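You operate a simulated robot arm through the tools that you are given. There is no shell and no other tool. Be economical: measure what you need, move in short steps, check, and stop when the job is done.

Carry out the task below with a simulated robot arm. There is one attempt and no reset: what you move stays moved.

TASK
Hit the stop button, turn the throttle to 0, disarm, then pull the stop button back up.

It is judged by the outcome, as a careful person would: the job done as asked, and still so three seconds after it is handed in. It fails if anything else is knocked over, pushed out of place, dropped, spilled or broken.

THE ROBOT
A 6-joint arm with a two-finger parallel gripper, fixed in place. Base frame: the origin is at the foot of the arm, x ahead of it, y to its left, z up. Readings come in m, degrees, newtons and seconds.
With the tool pointing down near the work surface it reaches from about 0.26 to 0.68 m from the base axis. Its first joint turns from -66.0 to 66.0 degrees. Payload 2.9 kg.
The tool frame sits at the grasp point between the pads (the TCP): z along the fingers, y along the line on which they close. The tips reach 0.03 m beyond it. The gripper opens to 0.11 m. The fingers are 0.02 m wide and 0.01 m thick; the gripper's body (0.048 by 0.112 m) begins 0.055 m behind the TCP.
Orientation is that of the tool frame in the base frame, as [roll, pitch, yaw] about the fixed x, y, z axes, in that order (R = Rz(yaw) Ry(pitch) Rx(roll)). With the fingers straight down and closing along the base's y, the tool's x points along the base's -x, its y along +y and its z along -z.

THE INTERFACE
- The arm moves only by the tool arm_command. Its argument "targets" is a list of rows, each a list of 3 entries, a list of its own where there are three numbers: the shift along the base's x, y, z in cm, then the turn, a rotation vector about the base's x, y, z in degrees, then the gripper command, from -1 (fully open) to 1 (shut), values between in proportion. In form: [[[tx, ty, tz], [rx, ry, rz], fingers], ...]. A call has 1 to 20 rows; each row is the pose to reach, as a shift and turn from the pose commanded when the call began. Rows are played at 5 a second. More than 0.05 m and 8.6 degrees between two rows, or a gripper value outside its range, and nothing of the call is played. A pose out of reach is approached as far as the arm can. The call stops where the force on the tool passes 90 N (or 10 N more than at its start, if that is more) or the arm is blocked; 0.2 s more then pass. The fingers move at their own pace (about 0.108 m/s each) and stop on an object; they squeeze with about 34 N. The grip force told is the motor's: it shows also when the fingers shut on nothing. Time passes only in rows, and 0.2 s behind the last, so rows that repeat a pose let the fingers close. It gives the time, the measured TCP pose, the force on the tool (base axes), the opening and the grip force at its end, in the units of the frame above (readings bear some noise), with the torque about the TCP (base axes, N m) and any sound that the robot's microphone picked up.
- Cameras (640 x 400 px; columns grow to the right, rows downward): "scene" is fixed at [0.0481, 0.4121, 1.406]; the picture's right is [-0.95, -0.31, 0.00], its down [-0.12, 0.36, -0.93] and it looks along [0.29, -0.88, -0.38] (base axes); focal length 368 px, centre (320, 200). "wrist" rides on the gripper at [0.072, 0.017, -0.103] in the tool frame; the picture's right is [-0.23, 0.97, 0.00], its down [-0.76, -0.18, -0.62] and it looks along [-0.61, -0.14, 0.78] (tool axes); focal length 222 px, centre (320, 200). There is no depth. A picture from a camera that has moved, and an enlarged one, comes with that camera's place and axes in the base frame and with its lens.
- grab_frame(camera): a new picture of that camera. The clock stands still meanwhile.
- enlarge(camera, box): a new picture of the part [left, top, right, bottom] of that camera's present view, enlarged. The clock stands still meanwhile.
- sign_off(): hands the job in; it is judged then, once.

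Go step by step. Nothing tells you positions but the pictures and the camera data: compare them with the known pose of the tool, close in by small moves and look again before you grip or let go. The budget is 120 turns and 64 pictures, counting those below and the enlarged ones. Unless the task says otherwise, let go and move clear before handing in, and close with one line.

The tools are called after ">>>" as a command line: name --argument value ..., lists and objects as JSON in quotes. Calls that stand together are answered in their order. arm_command: Moves the arm, as the interface text tells. Its arguments: {"type":"object","properties":{"targets":{"type":"array"}},"required":["targets"]} The other tools are called the same way: grab_frame (camera) takes a picture; enlarge (camera, box) takes an enlarged picture of a part of a camera's view; sign_off () hands the job in.

At the start:

```text
time_s: 0.0
position: [0.409, -0.1149, 1.1241]
tool_rot: [180.0, 0.0, 179.9]
contact_force: [0.4, 0.5, -0.8]
moment: [0.0, 0.02, 0.01]
finger_gap: 0.1101
grip_force: 0.1
```

scene: 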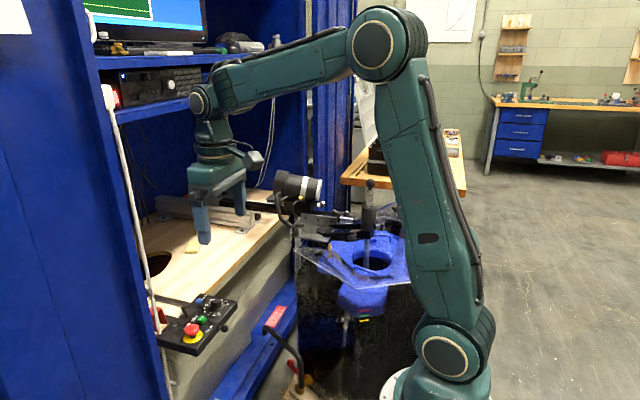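
wrist: 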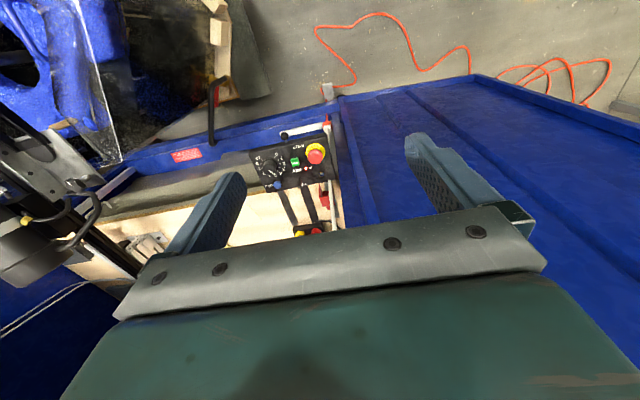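

The control panel with a red mushroom stop button, green button, a dial and a switch is visible at the lower left of the scene view. I'll enlarge both views to measure it.

>>> enlarge --camera "scene" --box '[140, 280, 260, 360]'

>>> enlarge --camera "wrist" --box '[230, 110, 350, 240]'

```text
5.00 times, centred on (200, 320) of scene
camera zoom: at [0.0481, 0.4121, 1.406], right [-0.95, -0.31, 0.0], down [-0.12, 0.36, -0.93], along [0.29, -0.88, -0.38], focal length 1838 px, centre (920, -400)
```

zoom: 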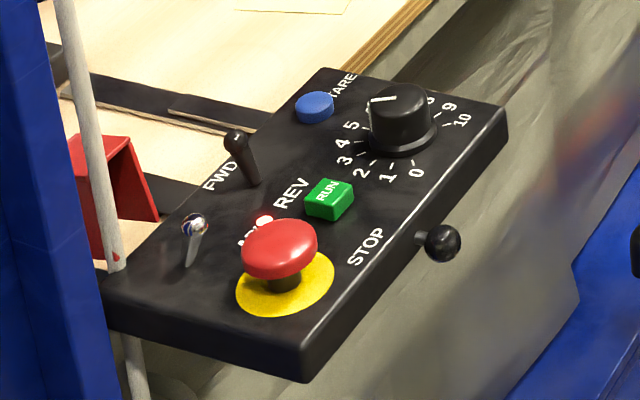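

```text
3.08 times, centred on (290, 175) of wrist
camera zoom: at [0.3356, -0.098, 1.2274], right [0.23, 0.97, 0.0], down [0.76, -0.18, 0.62], along [0.61, -0.14, -0.78], focal length 684 px, centre (412, 277)
```

zoom: 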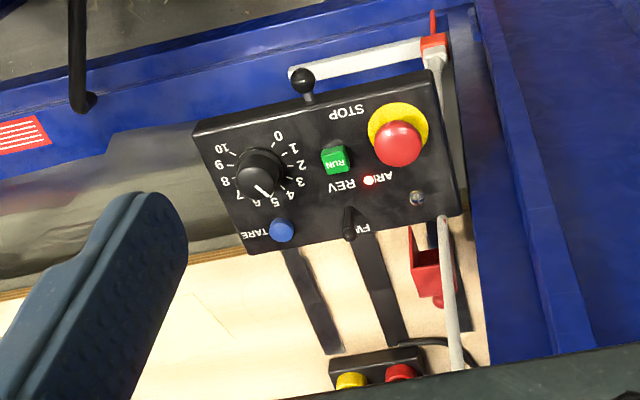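

Triangulated, the stop button's head is at about (0.563, -0.16, 0.777). I'll move closer above the panel for a better look.

>>> arm_command --targets '[[[1, -1, -4], [0, 0, 0], -1], [[2, -2, -8], [0, 0, 0], -1], [[2, -4, -12], [0, 0, 0], -1], [[2, -6, -16], [0, 0, 0], -1], [[2, -7, -20], [0, 0, 0], -1], [[2, -7, -20], [0, 0, 0], -1]]'

>>> grab_frame --camera "wrist"

>>> grab_frame --camera "scene"

```text
time_s: 1.4
position: [0.4305, -0.1881, 0.9243]
tool_rot: [180.0, 0.0, 180.0]
contact_force: [0.6, 1.1, -0.6]
moment: [0.0, 0.0, -0.02]
finger_gap: 0.1101
grip_force: 0.1
```

```text
59 pictures are left
camera wrist: at [0.357, -0.1698, 1.0279], right [0.23, 0.97, 0.0], down [0.76, -0.18, 0.62], along [0.61, -0.14, -0.78], focal length 222 px, centre (320, 200)
```

wrist: 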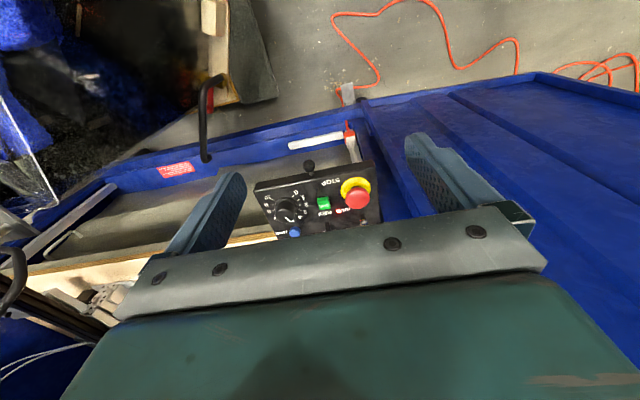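

```text
58 pictures are left
```

scene: 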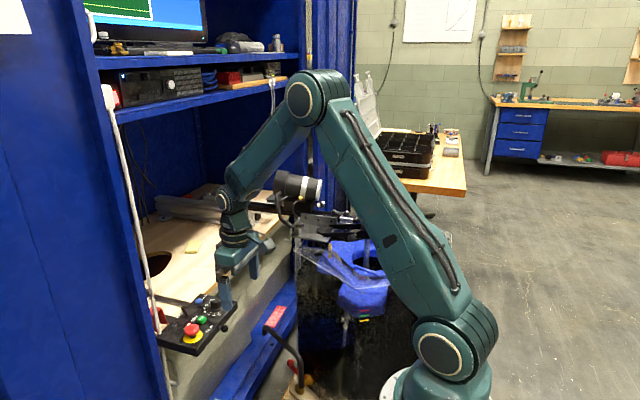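

Closer now. Enlarging both views for precise positions and dial/toggle state.

>>> enlarge --camera "wrist" --box '[245, 150, 390, 241]'

>>> enlarge --camera "scene" --box '[152, 285, 248, 360]'

```text
4.40 times, centred on (318, 196) of wrist
camera zoom: at [0.357, -0.1698, 1.0279], right [0.23, 0.97, 0.0], down [0.76, -0.18, 0.62], along [0.61, -0.14, -0.78], focal length 976 px, centre (331, 220)
```

zoom: 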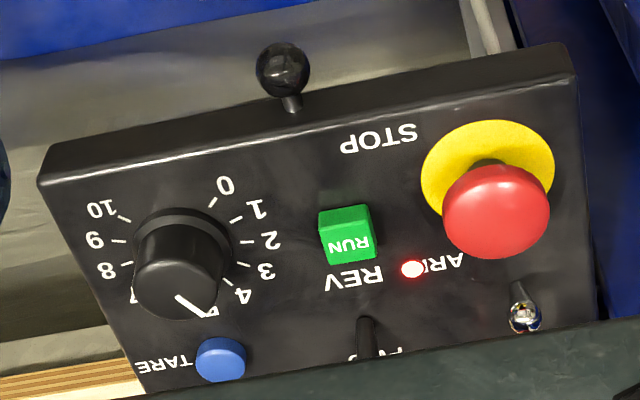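

```text
5.33 times, centred on (200, 322) of scene
camera zoom: at [0.0481, 0.412, 1.406], right [-0.95, -0.31, 0.0], down [-0.12, 0.36, -0.93], along [0.29, -0.88, -0.38], focal length 1961 px, centre (960, -453)
```

zoom: 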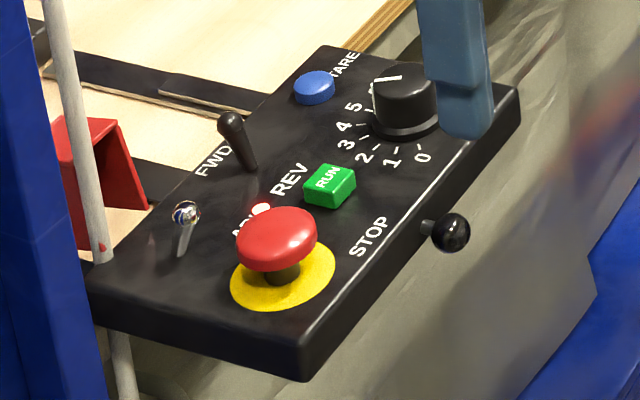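

The panel top is horizontal at z≈0.75. I make the stop at (0.563,-0.161), the dial at (0.573,-0.2755) reading about 4, and the ARM toggle tip at (0.608,-0.158,0.782) leaning toward ARM. I'll close the fingers and move above the stop button.

>>> arm_command --targets '[[[4, 1, 0], [0, 0, 0], 1], [[8, 2, 0], [0, 0, 0], 1], [[11, 2.5, -1], [0, 0, 0], 1], [[13.2, 2.7, -4], [0, 0, 0], 1], [[13.2, 2.7, -8], [0, 0, 0], 1], [[13.2, 2.7, -8], [0, 0, 0], 1]]'

>>> enlarge --camera "scene" --box '[152, 265, 268, 360]'

>>> grab_frame --camera "wrist"

```text
time_s: 2.8
position: [0.563, -0.1588, 0.8463]
tool_rot: [179.9, 0.0, 180.0]
contact_force: [-0.3, -0.7, 0.9]
moment: [-0.02, 0.04, -0.02]
finger_gap: 0.0001
grip_force: 34.2
```

```text
4.21 times, centred on (210, 312) of scene
camera zoom: at [0.0481, 0.4121, 1.406], right [-0.95, -0.31, 0.0], down [-0.12, 0.36, -0.93], along [0.29, -0.88, -0.38], focal length 1548 px, centre (783, -274)
```

zoom: 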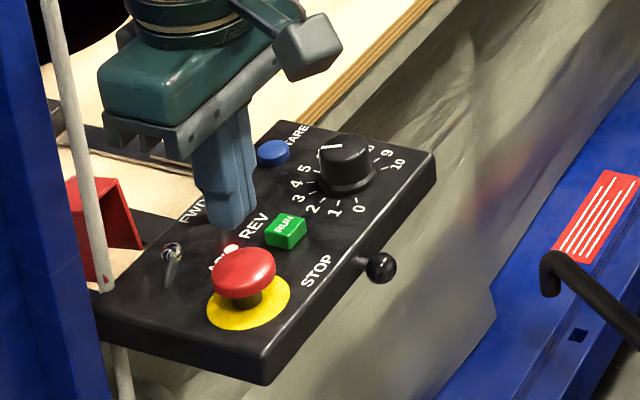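

```text
54 pictures are left
camera wrist: at [0.4891, -0.1422, 0.9484], right [0.23, 0.97, 0.0], down [0.76, -0.18, 0.62], along [0.61, -0.14, -0.78], focal length 222 px, centre (320, 200)
```

wrist: 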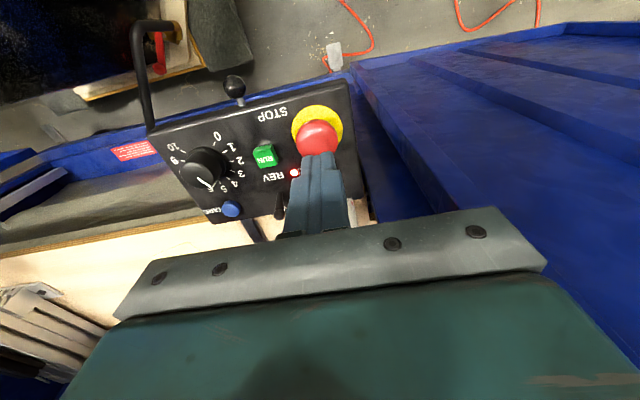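

Aligned above the stop button. Pressing down gradually.

>>> arm_command --targets '[[[-0.1, -0.1, -1.5], [0, 0, 0], 1], [[-0.1, -0.1, -2.2], [0, 0, 0], 1], [[-0.1, -0.1, -2.6], [0, 0, 0], 1], [[-0.1, -0.1, -2.9], [0, 0, 0], 1], [[-0.1, -0.1, -3.1], [0, 0, 0], 1], [[-0.1, -0.1, -3.3], [0, 0, 0], 1]]'

```text
time_s: 4.2
position: [0.5612, -0.1587, 0.8121]
tool_rot: [-179.9, 0.0, 179.9]
contact_force: [-0.8, 1.2, 2.6]
moment: [0.02, 0.01, -0.01]
finger_gap: 0.0
grip_force: 33.9
```

Barely any contact yet; continuing down in small steps.

>>> arm_command --targets '[[[0, 0, -0.2], [0, 0, 0], 1], [[0, 0, -0.4], [0, 0, 0], 1], [[0, 0, -0.6], [0, 0, 0], 1]]'

>>> enlarge --camera "scene" --box '[152, 285, 248, 360]'

```text
time_s: 5.0
position: [0.5595, -0.1596, 0.8078]
tool_rot: [180.0, 0.0, 179.9]
contact_force: [-5.6, 1.1, 11.3]
moment: [-0.03, 0.1, 0.01]
finger_gap: 0.0
grip_force: 34.0
```

```text
5.33 times, centred on (200, 322) of scene
camera zoom: at [0.0478, 0.4121, 1.406], right [-0.95, -0.31, 0.0], down [-0.12, 0.36, -0.93], along [0.29, -0.88, -0.38], focal length 1961 px, centre (960, -453)
```

zoom: 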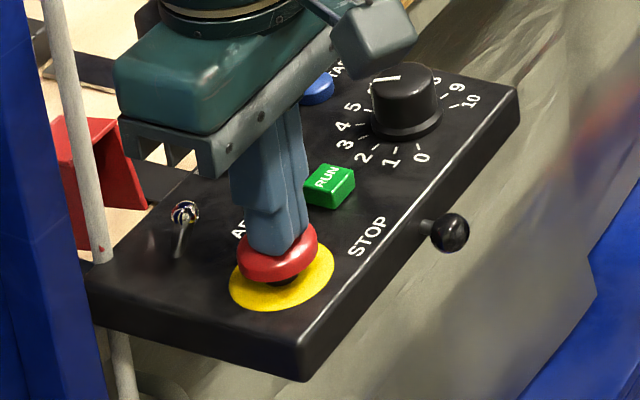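

The tip is on the head and it's resisting (11 N). Pushing further until it latches.

>>> arm_command --targets '[[[0.2, 0, -0.2], [0, 0, 0], 1], [[0.2, 0, -0.4], [0, 0, 0], 1], [[0.2, 0, -0.6], [0, 0, 0], 1], [[0.2, 0, -0.8], [0, 0, 0], 1]]'

>>> enlarge --camera "scene" --box '[152, 285, 248, 360]'

```text
time_s: 6.0
position: [0.5645, -0.1583, 0.8068]
tool_rot: [-179.8, 1.0, -179.9]
contact_force: [-5.3, 9.8, 60.7]
moment: [0.12, -0.18, -0.46]
finger_gap: 0.0
grip_force: 33.7
```

```text
5.33 times, centred on (200, 322) of scene
camera zoom: at [0.0469, 0.4126, 1.4059], right [-0.95, -0.31, 0.0], down [-0.12, 0.36, -0.93], along [0.29, -0.88, -0.38], focal length 1961 px, centre (960, -453)
```

zoom: 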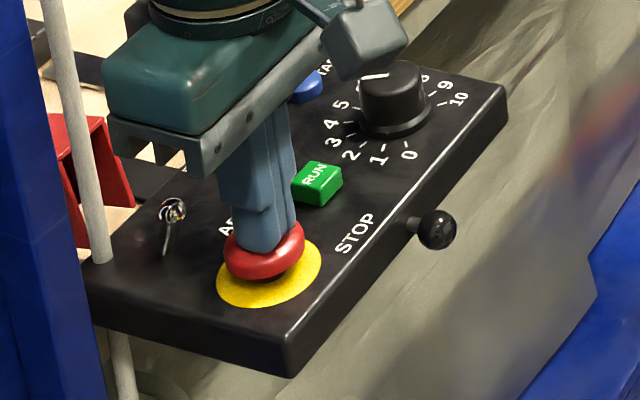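

The force jumped to 60 N, and the panel seems to have shifted slightly in the view. I'll ease off and check both.

>>> arm_command --targets '[[[0, 0, 1], [0, 0, 0], 1], [[0, 0, 4], [0, 0, 0], 1], [[0, 0, 4], [0, 0, 0], 1]]'

>>> enlarge --camera "scene" --box '[152, 285, 248, 360]'

>>> grab_frame --camera "scene"

```text
time_s: 6.8
position: [0.5611, -0.1585, 0.8377]
tool_rot: [179.9, -0.1, 179.9]
contact_force: [0.0, 0.4, 0.0]
moment: [-0.01, 0.02, -0.03]
finger_gap: 0.0002
grip_force: 34.6
```

```text
5.33 times, centred on (200, 322) of scene
camera zoom: at [0.0481, 0.4121, 1.406], right [-0.95, -0.31, 0.0], down [-0.12, 0.36, -0.93], along [0.29, -0.88, -0.38], focal length 1961 px, centre (960, -453)
```

zoom: 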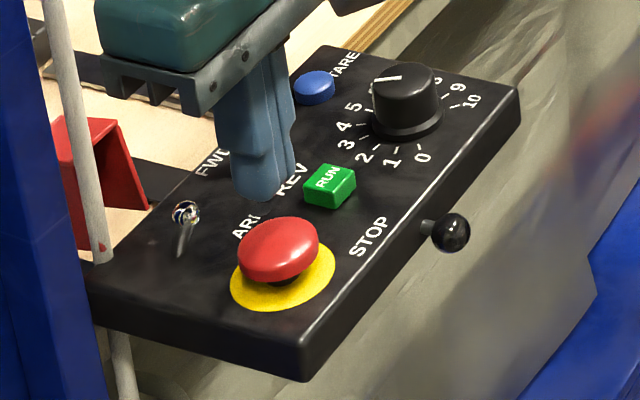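

```text
50 pictures are left
```

scene: 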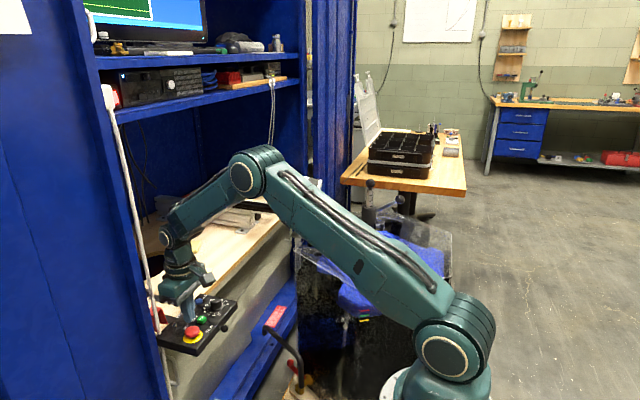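

The head sits about 5 mm lower and stays down; the LED by ARM seems off. Now I'll raise and move over the dial, pre-turning the gripper -52° with the fingers partly open.

>>> arm_command --targets '[[[0, 0, 3], [0, 0, 0], 1], [[0, -2, 5], [0, 0, -8], 0], [[0.3, -4, 5], [0, 0, -16], 0], [[0.6, -6, 5], [0, 0, -24], 0], [[0.9, -8, 5], [0, 0, -32], 0], [[1.2, -10, 5], [0, 0, -40], 0], [[1.2, -11.7, 5], [0, 0, -48], 0], [[1.2, -11.7, 4], [0, 0, -52], 0], [[1.2, -11.7, 4], [0, 0, -52], 0]]'

>>> grab_frame --camera "wrist"

>>> enlarge --camera "scene" --box '[152, 265, 268, 360]'

```text
time_s: 8.8
position: [0.5736, -0.2755, 0.877]
tool_rot: [-180.0, 0.1, 127.8]
contact_force: [0.9, 0.1, -0.4]
moment: [-0.03, -0.01, 0.02]
finger_gap: 0.055
grip_force: 0.1
```

```text
49 pictures are left
camera wrist: at [0.5423, -0.2085, 0.9803], right [0.91, 0.42, 0.0], down [0.33, -0.71, 0.62], along [0.26, -0.57, -0.78], focal length 222 px, centre (320, 200)
```

wrist: 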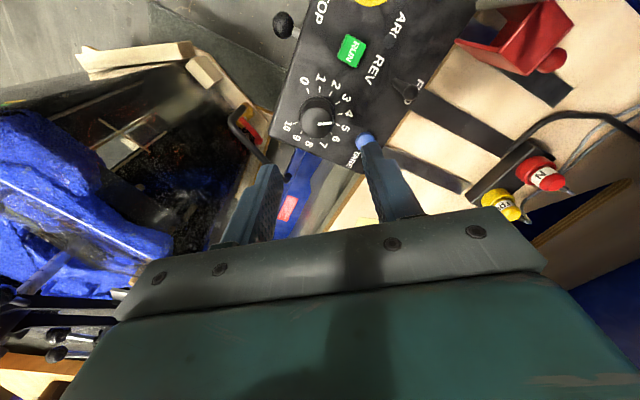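

```text
4.21 times, centred on (210, 312) of scene
camera zoom: at [0.0481, 0.4121, 1.406], right [-0.95, -0.31, 0.0], down [-0.12, 0.36, -0.93], along [0.29, -0.88, -0.38], focal length 1548 px, centre (783, -274)
```

zoom: 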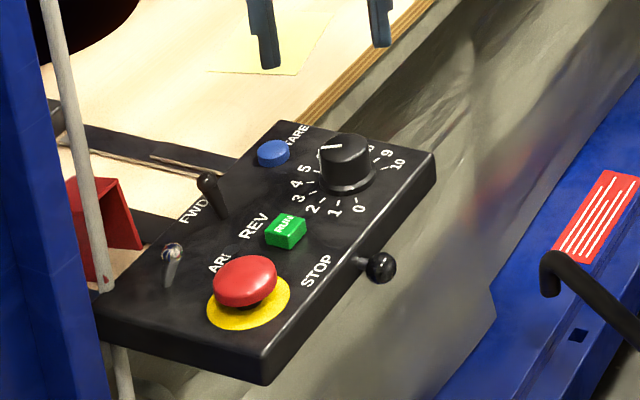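

Over the dial now. Enlarging the dial in the wrist view to refine its centre and pointer.

>>> enlarge --camera "wrist" --box '[260, 60, 420, 190]'

```text
3.08 times, centred on (340, 125) of wrist
camera zoom: at [0.5423, -0.2085, 0.9803], right [0.91, 0.42, 0.0], down [0.33, -0.71, 0.62], along [0.26, -0.57, -0.78], focal length 684 px, centre (258, 431)
```

zoom: 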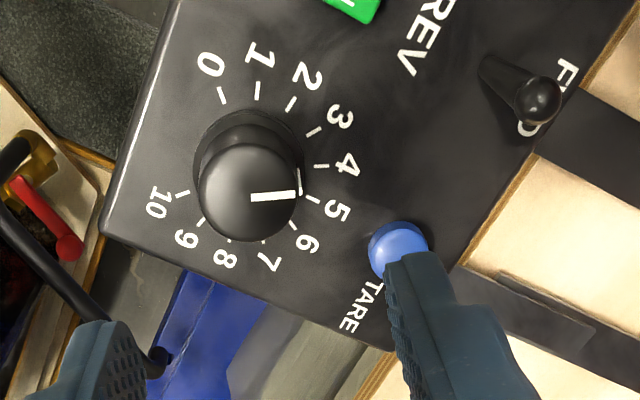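

The dial reads about 4; its centre is about (0.571,-0.276). Descending with open fingers around it, then closing.

>>> arm_command --targets '[[[-0.2, -0.05, -3], [0, 0, 0], 0], [[-0.2, -0.05, -6], [0, 0, 0], 0], [[-0.2, -0.05, -7.5], [0, 0, 0], 0], [[-0.2, -0.05, -8.6], [0, 0, 0], 0], [[-0.2, -0.05, -8.6], [0, 0, 0], 0]]'

>>> enlarge --camera "scene" --box '[152, 265, 268, 360]'

>>> enlarge --camera "wrist" --box '[220, 60, 440, 240]'

```text
time_s: 10.0
position: [0.5704, -0.277, 0.7913]
tool_rot: [-180.0, 0.0, 128.2]
contact_force: [0.6, -0.4, 0.3]
moment: [0.01, 0.03, -0.03]
finger_gap: 0.0552
grip_force: 0.0
```

```text
4.21 times, centred on (210, 312) of scene
camera zoom: at [0.0481, 0.4121, 1.406], right [-0.95, -0.31, 0.0], down [-0.12, 0.36, -0.93], along [0.29, -0.88, -0.38], focal length 1548 px, centre (783, -274)
```

zoom: 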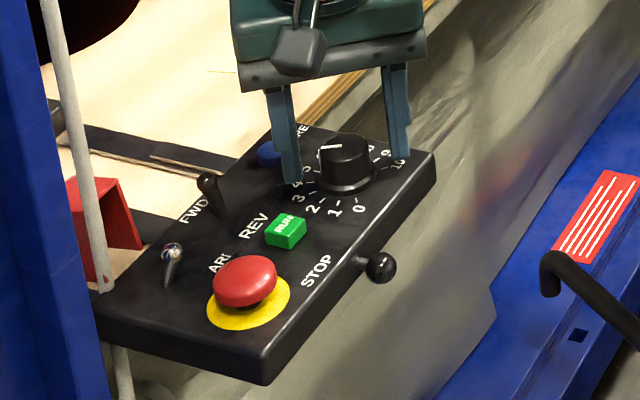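

```text
2.22 times, centred on (330, 150) of wrist
camera zoom: at [0.5387, -0.2094, 0.8945], right [0.91, 0.42, 0.0], down [0.33, -0.71, 0.62], along [0.26, -0.57, -0.78], focal length 494 px, centre (298, 311)
```

zoom: 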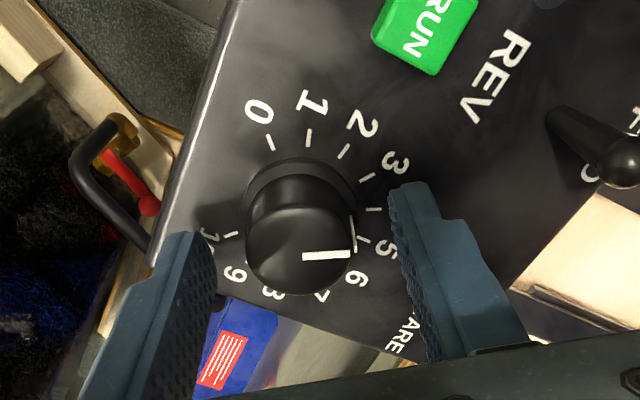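

Fingers straddle the knob evenly. Closing on it.

>>> arm_command --targets '[[[0, 0, 0], [0, 0, 0], 0.3], [[0, 0, 0], [0, 0, 0], 0.6], [[0, 0, 0], [0, 0, 0], 1], [[0, 0, 0], [0, 0, 0], 1]]'

>>> enlarge --camera "wrist" --box '[220, 60, 440, 240]'

```text
time_s: 11.0
position: [0.5726, -0.2768, 0.7911]
tool_rot: [-180.0, 0.0, 128.0]
contact_force: [4.9, 2.8, -3.5]
moment: [-0.23, -0.45, -0.01]
finger_gap: 0.0332
grip_force: 45.1
```

```text
2.22 times, centred on (330, 150) of wrist
camera zoom: at [0.5391, -0.209, 0.8946], right [0.91, 0.42, 0.0], down [0.33, -0.71, 0.62], along [0.26, -0.57, -0.78], focal length 494 px, centre (298, 311)
```

zoom: 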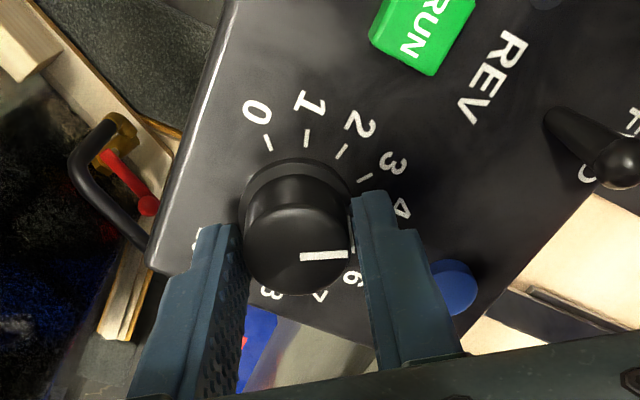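

Gripped (33 mm). Re-centring slightly to relieve the side force and turning counter-clockwise (toward 0), first 56°.

>>> arm_command --targets '[[[0.15, 0.1, 0], [0, 0, 0], 1], [[0.15, 0.1, 0], [0, 0, 8], 1], [[0.15, 0.1, 0], [0, 0, 16], 1], [[0.15, 0.1, 0], [0, 0, 24], 1], [[0.15, 0.1, 0], [0, 0, 32], 1], [[0.15, 0.1, 0], [0, 0, 40], 1], [[0.15, 0.1, 0], [0, 0, 48], 1], [[0.15, 0.1, 0], [0, 0, 56], 1]]'

>>> enlarge --camera "wrist" --box '[220, 60, 440, 240]'

```text
time_s: 12.8
position: [0.5728, -0.2752, 0.7924]
tool_rot: [-180.0, -0.1, -175.9]
contact_force: [-7.4, 1.1, 2.5]
moment: [-0.15, 0.85, -0.04]
finger_gap: 0.0332
grip_force: 45.2
```

```text
2.22 times, centred on (330, 150) of wrist
camera zoom: at [0.4987, -0.2635, 0.8948], right [0.16, 0.99, 0.0], down [0.77, -0.12, 0.62], along [0.61, -0.1, -0.78], focal length 494 px, centre (298, 311)
```

zoom: 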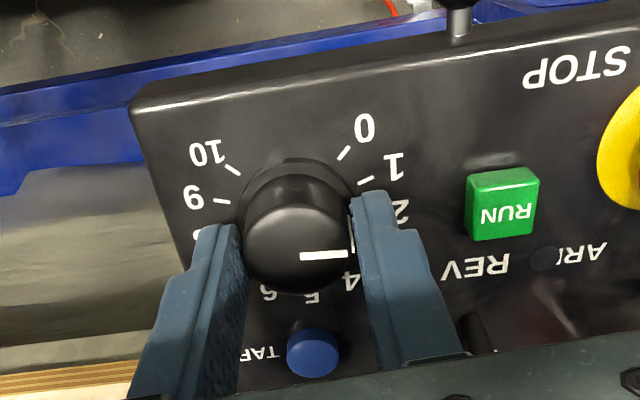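

The knob turns with the gripper and the LED is dark. Continuing another 48° with a small correction.

>>> arm_command --targets '[[[-0.1, 0, 0], [0, 0, 8], 1], [[-0.15, 0, 0], [0, 0, 16], 1], [[-0.15, 0, 0], [0, 0, 24], 1], [[-0.15, 0, 0], [0, 0, 32], 1], [[-0.15, 0, 0], [0, 0, 40], 1], [[-0.15, 0, 0], [0, 0, 47], 1], [[-0.15, 0, 0], [0, 0, 47], 1]]'

>>> enlarge --camera "wrist" --box '[220, 60, 440, 240]'

>>> enlarge --camera "scene" --box '[192, 285, 248, 330]'

```text
time_s: 14.4
position: [0.5714, -0.2734, 0.7913]
tool_rot: [179.9, -0.1, -128.7]
contact_force: [-5.5, 21.4, 9.8]
moment: [0.74, 0.32, -0.03]
finger_gap: 0.0332
grip_force: 44.8
```

```text
2.22 times, centred on (330, 150) of wrist
camera zoom: at [0.513, -0.3199, 0.8948], right [-0.62, 0.79, 0.0], down [0.62, 0.48, 0.62], along [0.49, 0.39, -0.78], focal length 494 px, centre (298, 311)
```

zoom: 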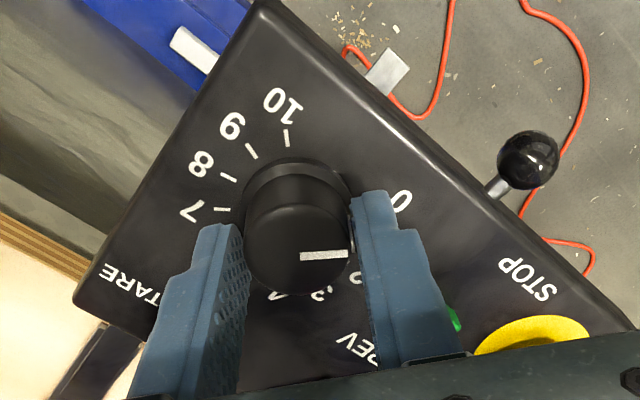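

```text
8.89 times, centred on (220, 308) of scene
camera zoom: at [0.0478, 0.4126, 1.4059], right [-0.95, -0.31, 0.0], down [-0.12, 0.36, -0.93], along [0.29, -0.88, -0.38], focal length 3268 px, centre (1209, -756)
```

zoom: 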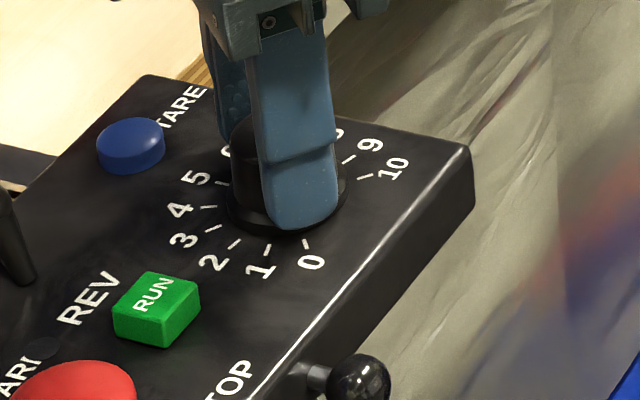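

The pointer should be near 0. I'll relieve the side force, open and rise to read it.

>>> arm_command --targets '[[[0, 0.2, 0], [0, 0, 0], 1], [[0, 0.2, 0], [0, 0, 0], 0.2], [[0, 0.2, 0], [0, 0, 0], 0], [[0, 0.2, 3], [0, 0, 0], 0], [[0, 0.2, 7], [0, 0, 0], 0], [[0, 0.2, 7], [0, 0, 0], 0]]'

>>> enlarge --camera "wrist" --box '[240, 60, 400, 190]'

>>> enlarge --camera "scene" --box '[152, 285, 248, 350]'

```text
time_s: 15.8
position: [0.5692, -0.2748, 0.8618]
tool_rot: [180.0, 0.0, -129.0]
contact_force: [0.1, -0.4, 0.6]
moment: [0.0, -0.01, 0.03]
finger_gap: 0.0552
grip_force: 0.1
```

```text
3.08 times, centred on (320, 125) of wrist
camera zoom: at [0.5102, -0.3197, 0.9649], right [-0.61, 0.79, 0.0], down [0.62, 0.48, 0.62], along [0.49, 0.38, -0.78], focal length 684 px, centre (320, 431)
```

zoom: 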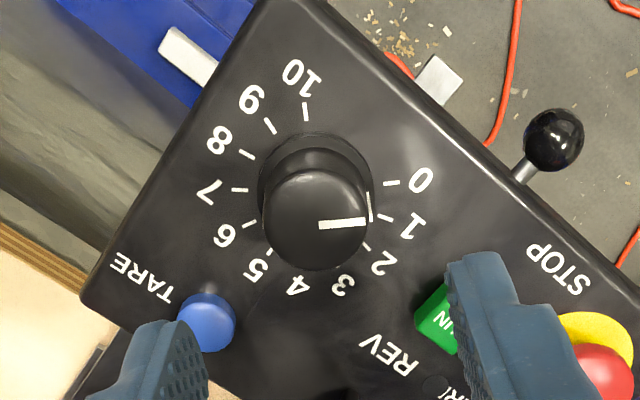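

```text
6.15 times, centred on (200, 318) of scene
camera zoom: at [0.0481, 0.4121, 1.406], right [-0.95, -0.31, 0.0], down [-0.12, 0.36, -0.93], along [0.29, -0.88, -0.38], focal length 2262 px, centre (1058, -523)
```

zoom: 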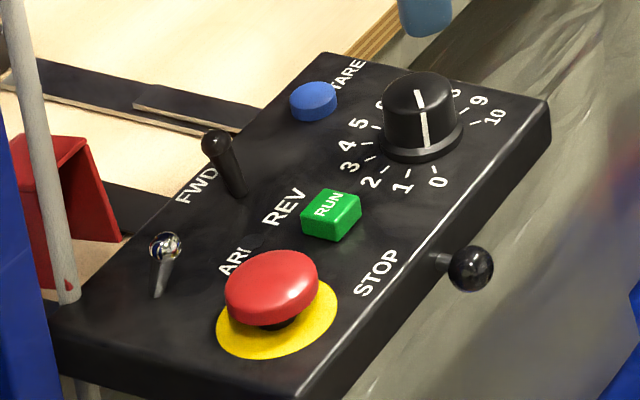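

Pointer is very close to 0. Enlarging to check whether a few degrees remain.

>>> enlarge --camera "scene" --box '[204, 292, 236, 320]'

>>> enlarge --camera "wrist" --box '[290, 80, 360, 150]'

```text
14.29 times, centred on (220, 306) of scene
camera zoom: at [0.0481, 0.4121, 1.406], right [-0.95, -0.31, 0.0], down [-0.12, 0.36, -0.93], along [0.29, -0.88, -0.38], focal length 5252 px, centre (1749, -1314)
```

zoom: 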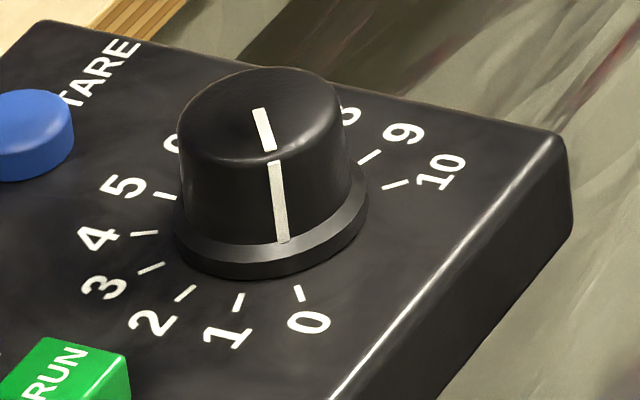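

```text
5.71 times, centred on (325, 115) of wrist
camera zoom: at [0.5102, -0.3197, 0.9649], right [-0.61, 0.79, 0.0], down [0.62, 0.48, 0.62], along [0.49, 0.38, -0.78], focal length 1269 px, centre (291, 686)
```

zoom: 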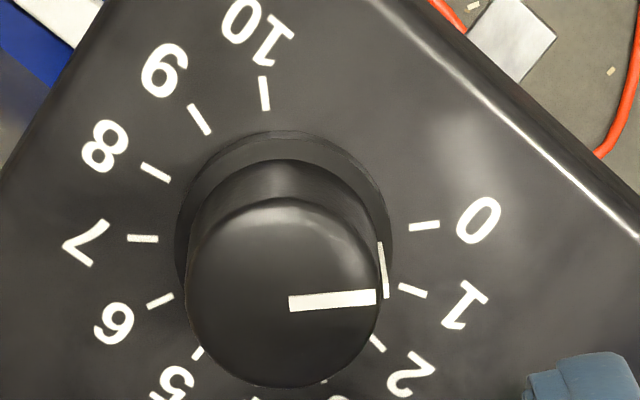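

The pointer is about 3° short of 0. I'll regrip and turn that last bit.

>>> arm_command --targets '[[[0.05, 0, -4], [0, 0, 0], 0], [[0.05, 0, -7], [0, 0, 0], 0], [[0.05, 0, -7], [0, 0, 0], 0.3], [[0.05, 0, -7], [0, 0, 0], 0.6], [[0.05, 0, -7], [0, 0, 0], 1], [[0.05, 0, -7], [0, 0, 0], 1], [[0.05, 0, -7], [0, 0, 2], 1], [[0.05, 0, -7], [0, 0, 4], 1], [[0.05, 0, -7], [0, 0, 4], 1]]'

>>> arm_command --targets '[[[0, 0, 0], [0, 0, 0], 0.4], [[0, 0, 0], [0, 0, 0], 0], [[0, 0, 3], [0, 0, 0], 0], [[0, 0, 7], [0, 0, 0], 0], [[0, 0, 7], [0, 0, 0], 0]]'

>>> enlarge --camera "wrist" --box '[290, 80, 360, 150]'

>>> enlarge --camera "scene" --box '[204, 292, 236, 320]'

```text
time_s: 17.8
position: [0.5715, -0.2725, 0.7919]
tool_rot: [179.8, 0.0, -124.9]
contact_force: [-2.6, 1.7, 0.6]
moment: [-0.18, 0.21, -0.55]
finger_gap: 0.0333
grip_force: 44.5
```

```text
time_s: 19.0
position: [0.5724, -0.2737, 0.8609]
tool_rot: [-180.0, 0.1, -125.0]
contact_force: [-0.6, -0.5, -0.1]
moment: [-0.03, -0.03, 0.0]
finger_gap: 0.0552
grip_force: 0.1
```

```text
5.71 times, centred on (325, 115) of wrist
camera zoom: at [0.5167, -0.3225, 0.9643], right [-0.67, 0.74, 0.0], down [0.58, 0.52, 0.62], along [0.46, 0.42, -0.78], focal length 1269 px, centre (291, 686)
```

zoom: 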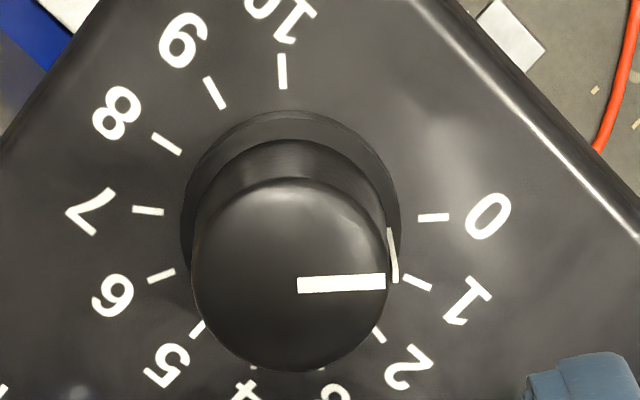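

```text
14.29 times, centred on (220, 306) of scene
camera zoom: at [0.0481, 0.4121, 1.406], right [-0.95, -0.31, 0.0], down [-0.12, 0.36, -0.93], along [0.29, -0.88, -0.38], focal length 5252 px, centre (1749, -1314)
```

zoom: 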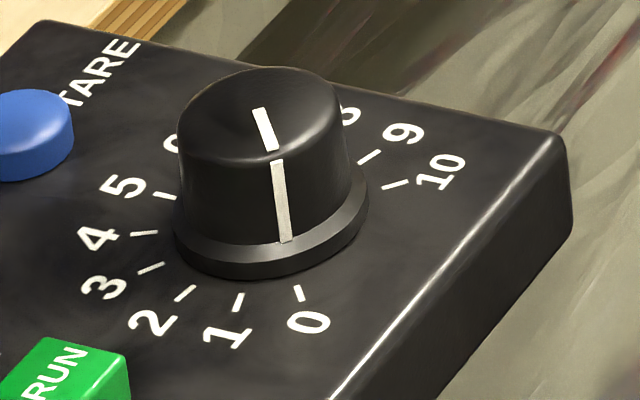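

The knob is now at its 0 stop. Next the ARM toggle: I'll raise, turn the gripper back, and look at the toggle from close up.

>>> arm_command --targets '[[[0, 0, 4], [0, 0, -5], 0], [[0, 0, 6], [0, 0, -13], 0.35], [[0, 2, 6], [0, 0, -21], 0.35], [[0, 4, 6], [0, 0, -29], 0.35], [[0, 6, 6], [0, 0, -37], 0.35], [[0, 8, 6], [0, 0, -45], 0.35], [[0, 10, 6], [0, 0, -53], 0.35], [[0, 11.4, 6], [0, 0, -55], 0.35], [[0, 11.4, 6], [0, 0, -55], 0.35]]'

>>> arm_command --targets '[[[0, 0, 0], [0, -7, 0], 0.35], [[0, 0, 0], [0, -14, 0], 0.35], [[0, 0, 0], [0, -20, 0], 0.35], [[0, 0, 0], [0, -20, 0], 0.35]]'

>>> grab_frame --camera "wrist"

>>> enlarge --camera "scene" --box '[152, 265, 232, 345]'

```text
time_s: 21.0
position: [0.572, -0.1584, 0.9226]
tool_rot: [180.0, -0.1, 179.9]
contact_force: [-0.3, 0.1, 0.0]
moment: [0.01, 0.0, 0.02]
finger_gap: 0.0358
grip_force: 0.0
```

```text
time_s: 22.0
position: [0.5718, -0.1597, 0.9224]
tool_rot: [180.0, 20.0, 179.9]
contact_force: [-0.5, 0.6, -0.1]
moment: [-0.02, 0.01, 0.0]
finger_gap: 0.0358
grip_force: 0.0
```

```text
34 pictures are left
camera wrist: at [0.4681, -0.1425, 0.9938], right [0.21, 0.97, 0.08], down [0.5, -0.18, 0.85], along [0.84, -0.14, -0.53], focal length 222 px, centre (320, 200)
```

wrist: 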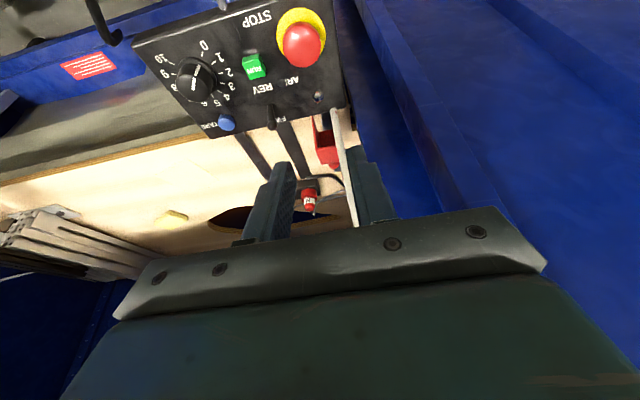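

```text
5.00 times, centred on (192, 305) of scene
camera zoom: at [0.0481, 0.4121, 1.406], right [-0.95, -0.31, 0.0], down [-0.12, 0.36, -0.93], along [0.29, -0.88, -0.38], focal length 1838 px, centre (960, -325)
```

zoom: 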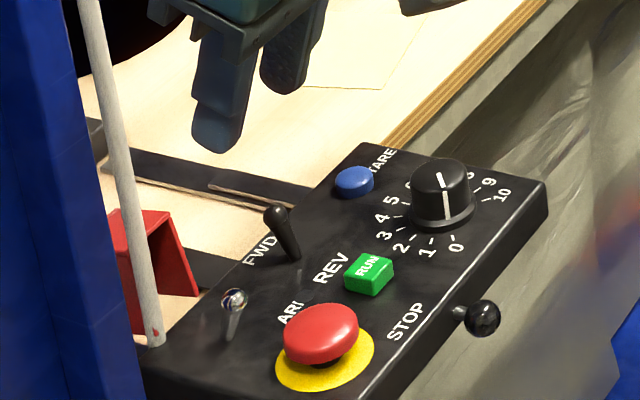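

Enlarging the toggle in the wrist view to fix its position.

>>> enlarge --camera "wrist" --box '[250, 0, 380, 130]'

>>> enlarge --camera "scene" --box '[170, 310, 215, 345]'

```text
3.08 times, centred on (315, 65) of wrist
camera zoom: at [0.4681, -0.1425, 0.9938], right [0.21, 0.97, 0.08], down [0.5, -0.18, 0.85], along [0.84, -0.14, -0.53], focal length 684 px, centre (335, 615)
```

zoom: 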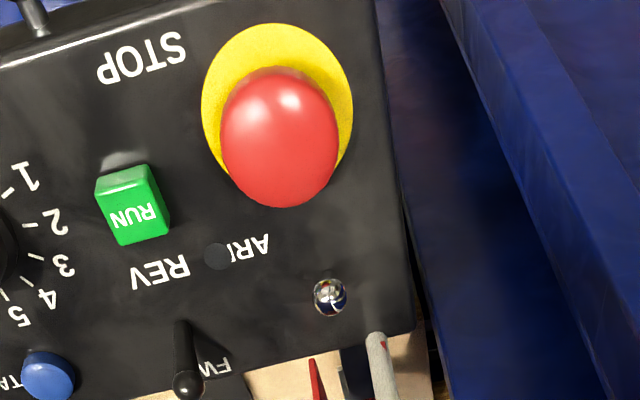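

```text
11.43 times, centred on (192, 328) of scene
camera zoom: at [0.0481, 0.4121, 1.406], right [-0.95, -0.31, 0.0], down [-0.12, 0.36, -0.93], along [0.29, -0.88, -0.38], focal length 4202 px, centre (1777, -1257)
```

zoom: 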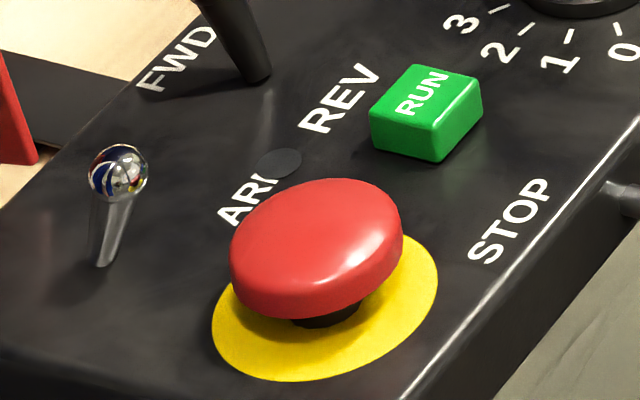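

Ball tip at (0.607,-0.157,0.782), vertical cord at about (0.651,-0.144) to be avoided. Descending with fingers straddling the toggle.

>>> arm_command --targets '[[[1, 0.15, -4], [0, 0, 0], 0.35], [[2, 0.15, -8], [0, 0, 0], 0.35], [[2.6, 0.15, -10.5], [0, 0, 0], 0.35], [[2.6, 0.15, -11.5], [0, 0, 0], 0.35], [[2.6, 0.15, -12.3], [0, 0, 0], 0.35], [[2.6, 0.15, -12.3], [0, 0, 0], 0.35]]'

>>> enlarge --camera "scene" --box '[152, 285, 232, 350]'

>>> enlarge --camera "wrist" --box '[220, 40, 440, 240]'

```text
time_s: 23.4
position: [0.5963, -0.1575, 0.7962]
tool_rot: [-180.0, 20.0, -179.9]
contact_force: [-0.4, -1.0, 0.0]
moment: [0.0, -0.01, 0.0]
finger_gap: 0.036
grip_force: 0.1
```

```text
6.15 times, centred on (192, 318) of scene
camera zoom: at [0.0481, 0.4121, 1.406], right [-0.95, -0.31, 0.0], down [-0.12, 0.36, -0.93], along [0.29, -0.88, -0.38], focal length 2262 px, centre (1108, -523)
```

zoom: 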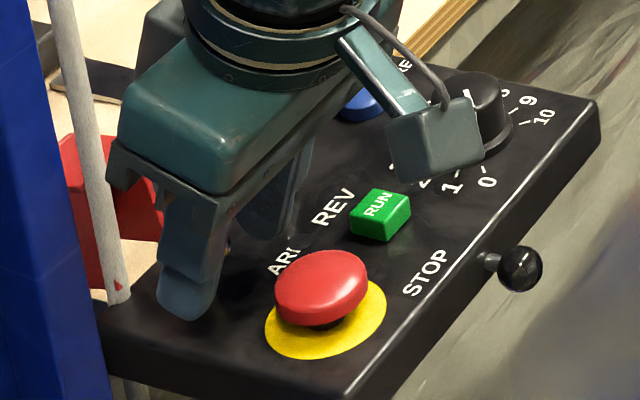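

```text
2.00 times, centred on (330, 140) of wrist
camera zoom: at [0.4937, -0.1417, 0.8694], right [0.21, 0.97, 0.08], down [0.5, -0.18, 0.85], along [0.84, -0.14, -0.53], focal length 444 px, centre (300, 320)
```

zoom: 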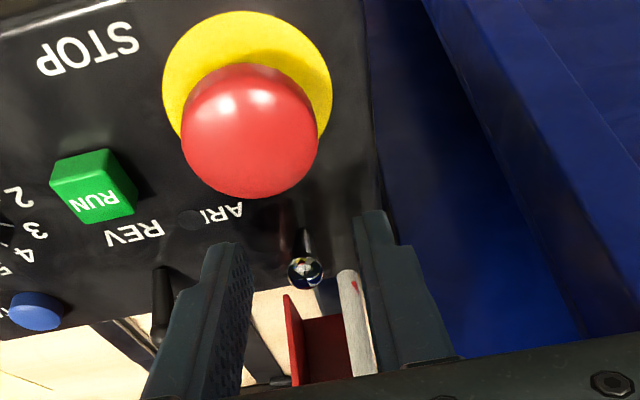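

The toggle is centred between the fingers. Closing on it and then pushing it away (+x) from ARM.

>>> arm_command --targets '[[[0, 0, 0], [0, 0, 0], 0.7], [[0, 0, 0], [0, 0, 0], 0.9], [[0, 0, 0], [0, 0, 0], 0.9]]'

>>> enlarge --camera "wrist" --box '[220, 40, 440, 240]'

```text
time_s: 24.2
position: [0.5967, -0.1582, 0.7989]
tool_rot: [-180.0, 20.1, 180.0]
contact_force: [0.6, 1.9, -1.1]
moment: [0.06, -0.04, 0.03]
finger_gap: 0.0114
grip_force: 45.0
```

```text
2.00 times, centred on (330, 140) of wrist
camera zoom: at [0.4937, -0.1413, 0.8695], right [0.21, 0.97, 0.08], down [0.5, -0.18, 0.85], along [0.84, -0.14, -0.53], focal length 444 px, centre (300, 320)
```

zoom: 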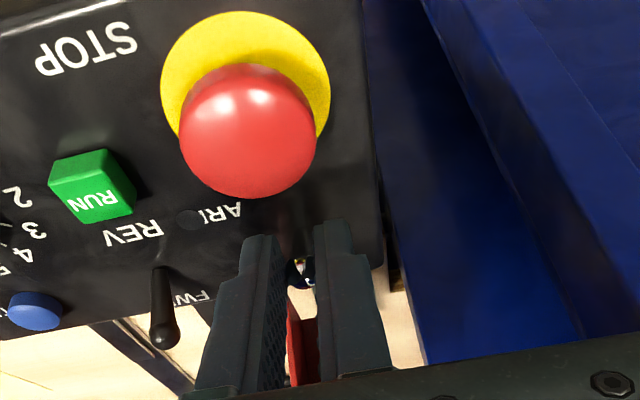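

Gripped on the ball (11 mm). Moving it +x.

>>> arm_command --targets '[[[0.4, 0, 0.1], [0, 0, 0], 0.9], [[0.8, 0, 0.2], [0, 0, 0], 0.9], [[1.2, 0, 0.25], [0, 0, 0], 0.9], [[1.6, 0, 0.25], [0, 0, 0], 0.9], [[2.0, 0, 0.2], [0, 0, 0], 0.9], [[2.3, 0, 0.1], [0, 0, 0], 0.9]]'

>>> enlarge --camera "wrist" --box '[220, 40, 440, 240]'

>>> enlarge --camera "scene" --box '[152, 285, 232, 350]'

```text
time_s: 25.6
position: [0.621, -0.1578, 0.7978]
tool_rot: [-179.9, 19.8, 180.0]
contact_force: [-2.6, -0.6, -22.1]
moment: [-0.02, 0.53, -0.03]
finger_gap: 0.0115
grip_force: 45.7
```

```text
2.00 times, centred on (330, 140) of wrist
camera zoom: at [0.517, -0.1412, 0.87], right [0.21, 0.97, 0.08], down [0.51, -0.18, 0.84], along [0.84, -0.14, -0.53], focal length 444 px, centre (300, 320)
```

zoom: 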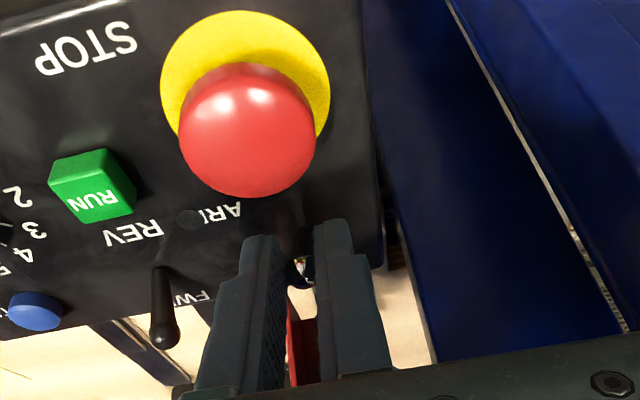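

```text
6.15 times, centred on (192, 318) of scene
camera zoom: at [0.0485, 0.4119, 1.406], right [-0.95, -0.31, 0.0], down [-0.12, 0.36, -0.93], along [0.29, -0.88, -0.38], focal length 2262 px, centre (1108, -523)
```

zoom: 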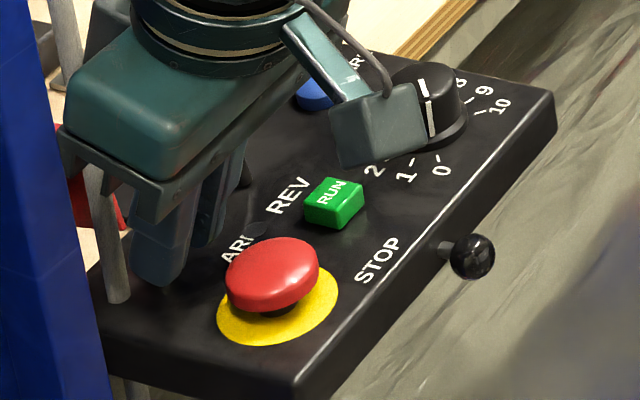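

The toggle didn't flip; instead the whole panel moved about 2 cm in +x with the gripper. I'll bring it straight back by the same amount while still holding, and check.

>>> arm_command --targets '[[[-0.5, 0, 0], [0, 0, 0], 0.9], [[-1.0, 0, 0], [0, 0, 0], 0.9], [[-1.5, 0, 0], [0, 0, 0], 0.9], [[-2.0, 0, -0.1], [0, 0, 0], 0.9], [[-2.3, 0, -0.1], [0, 0, 0], 0.9]]'

>>> enlarge --camera "scene" --box '[152, 285, 232, 350]'

```text
time_s: 26.8
position: [0.5973, -0.1575, 0.7985]
tool_rot: [-180.0, 19.9, -180.0]
contact_force: [-4.8, -0.2, -13.9]
moment: [-0.01, 0.43, 0.01]
finger_gap: 0.0117
grip_force: 45.1
```

```text
6.15 times, centred on (192, 318) of scene
camera zoom: at [0.0483, 0.412, 1.406], right [-0.95, -0.31, 0.0], down [-0.12, 0.36, -0.93], along [0.29, -0.88, -0.38], focal length 2262 px, centre (1108, -523)
```

zoom: 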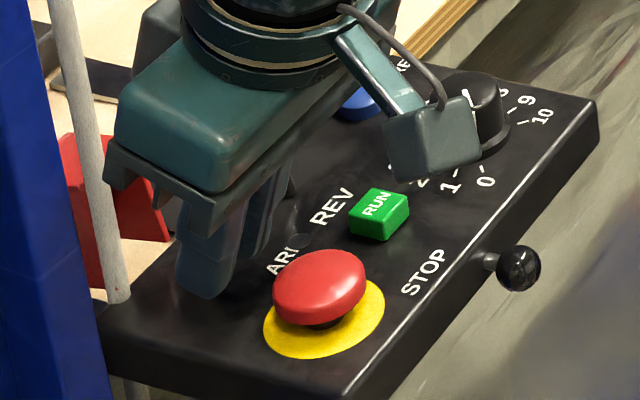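

The panel came back. Releasing the toggle to see where the panel settles on its own.

>>> arm_command --targets '[[[0, 0, 0], [0, 0, 0], 0.6], [[0, 0, 0], [0, 0, 0], 0.35], [[0, 0, 0], [0, 0, 0], 0.35]]'

>>> enlarge --camera "scene" --box '[152, 285, 232, 350]'

>>> enlarge --camera "wrist" --box '[220, 40, 440, 240]'

```text
time_s: 27.6
position: [0.5991, -0.158, 0.7992]
tool_rot: [180.0, 20.0, 180.0]
contact_force: [0.3, -0.3, -0.5]
moment: [0.02, -0.01, 0.01]
finger_gap: 0.0357
grip_force: 0.1
```

```text
6.15 times, centred on (192, 318) of scene
camera zoom: at [0.0481, 0.4121, 1.406], right [-0.95, -0.31, 0.0], down [-0.12, 0.36, -0.93], along [0.29, -0.88, -0.38], focal length 2262 px, centre (1108, -523)
```

zoom: 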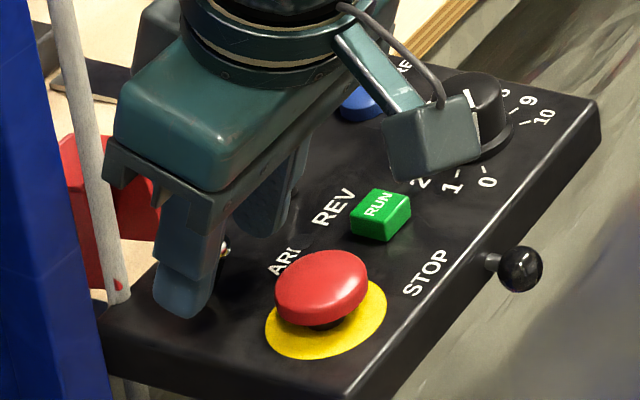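

```text
2.00 times, centred on (330, 140) of wrist
camera zoom: at [0.495, -0.1414, 0.8702], right [0.21, 0.97, 0.08], down [0.5, -0.18, 0.85], along [0.84, -0.14, -0.53], focal length 444 px, centre (300, 320)
```

zoom: 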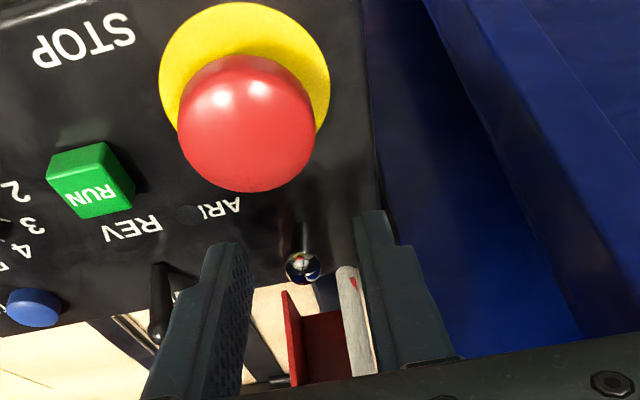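

The panel settled exactly back in place, so its mount is springy. The toggle may be a lift-to-unlock type; I'll grip it again and test lifting gently.

>>> arm_command --targets '[[[-0.1, 0, -0.1], [0, 0, 0], 0.7], [[-0.1, 0, -0.1], [0, 0, 0], 0.9], [[-0.1, 0, -0.1], [0, 0, 0], 1], [[-0.1, 0, -0.1], [0, 0, 0], 1], [[-0.1, 0, 0.1], [0, 0, 0], 1], [[-0.1, 0, 0.3], [0, 0, 0], 1]]'

>>> arm_command --targets '[[[0, 0, 0.1], [0, 0, 0], 1], [[0, 0, 0.2], [0, 0, 0], 1]]'

>>> enlarge --camera "scene" --box '[152, 285, 232, 350]'

```text
time_s: 29.0
position: [0.596, -0.1582, 0.7993]
tool_rot: [-179.9, 19.7, 180.0]
contact_force: [14.4, -3.5, -29.1]
moment: [-0.07, -0.06, -0.03]
finger_gap: 0.0116
grip_force: 44.8
```

```text
time_s: 29.6
position: [0.597, -0.1584, 0.8007]
tool_rot: [179.9, 19.6, 180.0]
contact_force: [9.6, -0.7, -30.7]
moment: [-0.01, 0.2, 0.01]
finger_gap: 0.0117
grip_force: 44.8
```

```text
6.15 times, centred on (192, 318) of scene
camera zoom: at [0.0489, 0.4119, 1.406], right [-0.95, -0.31, 0.0], down [-0.12, 0.36, -0.93], along [0.29, -0.88, -0.38], focal length 2262 px, centre (1108, -523)
```

zoom: 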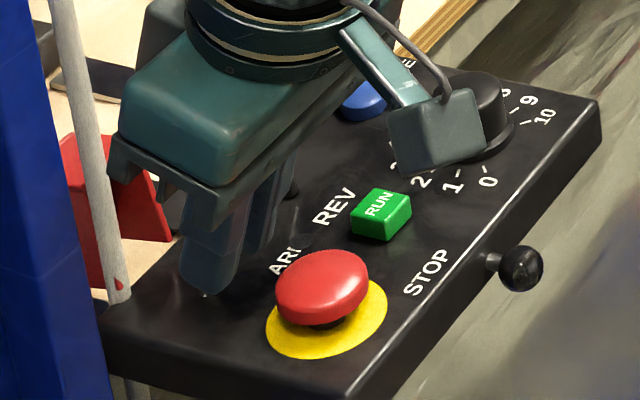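

There is about 30 N resistance along the handle axis. With this lift held, I'll try a small +x move and see whether the toggle tips or the panel shifts.

>>> arm_command --targets '[[[0.3, 0, 0.2], [0, 0, 0], 1], [[0.6, 0, 0.3], [0, 0, 0], 1], [[0.9, 0, 0.35], [0, 0, 0], 1], [[1.2, 0, 0.35], [0, 0, 0], 1]]'

>>> enlarge --camera "scene" --box '[152, 285, 232, 350]'

```text
time_s: 30.6
position: [0.6062, -0.1571, 0.8029]
tool_rot: [179.8, 19.3, 179.8]
contact_force: [-5.1, -5.7, -30.3]
moment: [-0.13, 0.82, -0.08]
finger_gap: 0.0118
grip_force: 45.1
```

```text
6.15 times, centred on (192, 318) of scene
camera zoom: at [0.0486, 0.4118, 1.4061], right [-0.95, -0.31, 0.0], down [-0.12, 0.36, -0.93], along [0.29, -0.88, -0.38], focal length 2262 px, centre (1108, -523)
```

zoom: 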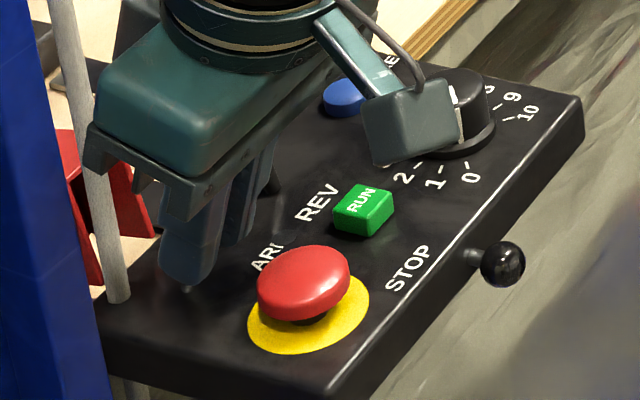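

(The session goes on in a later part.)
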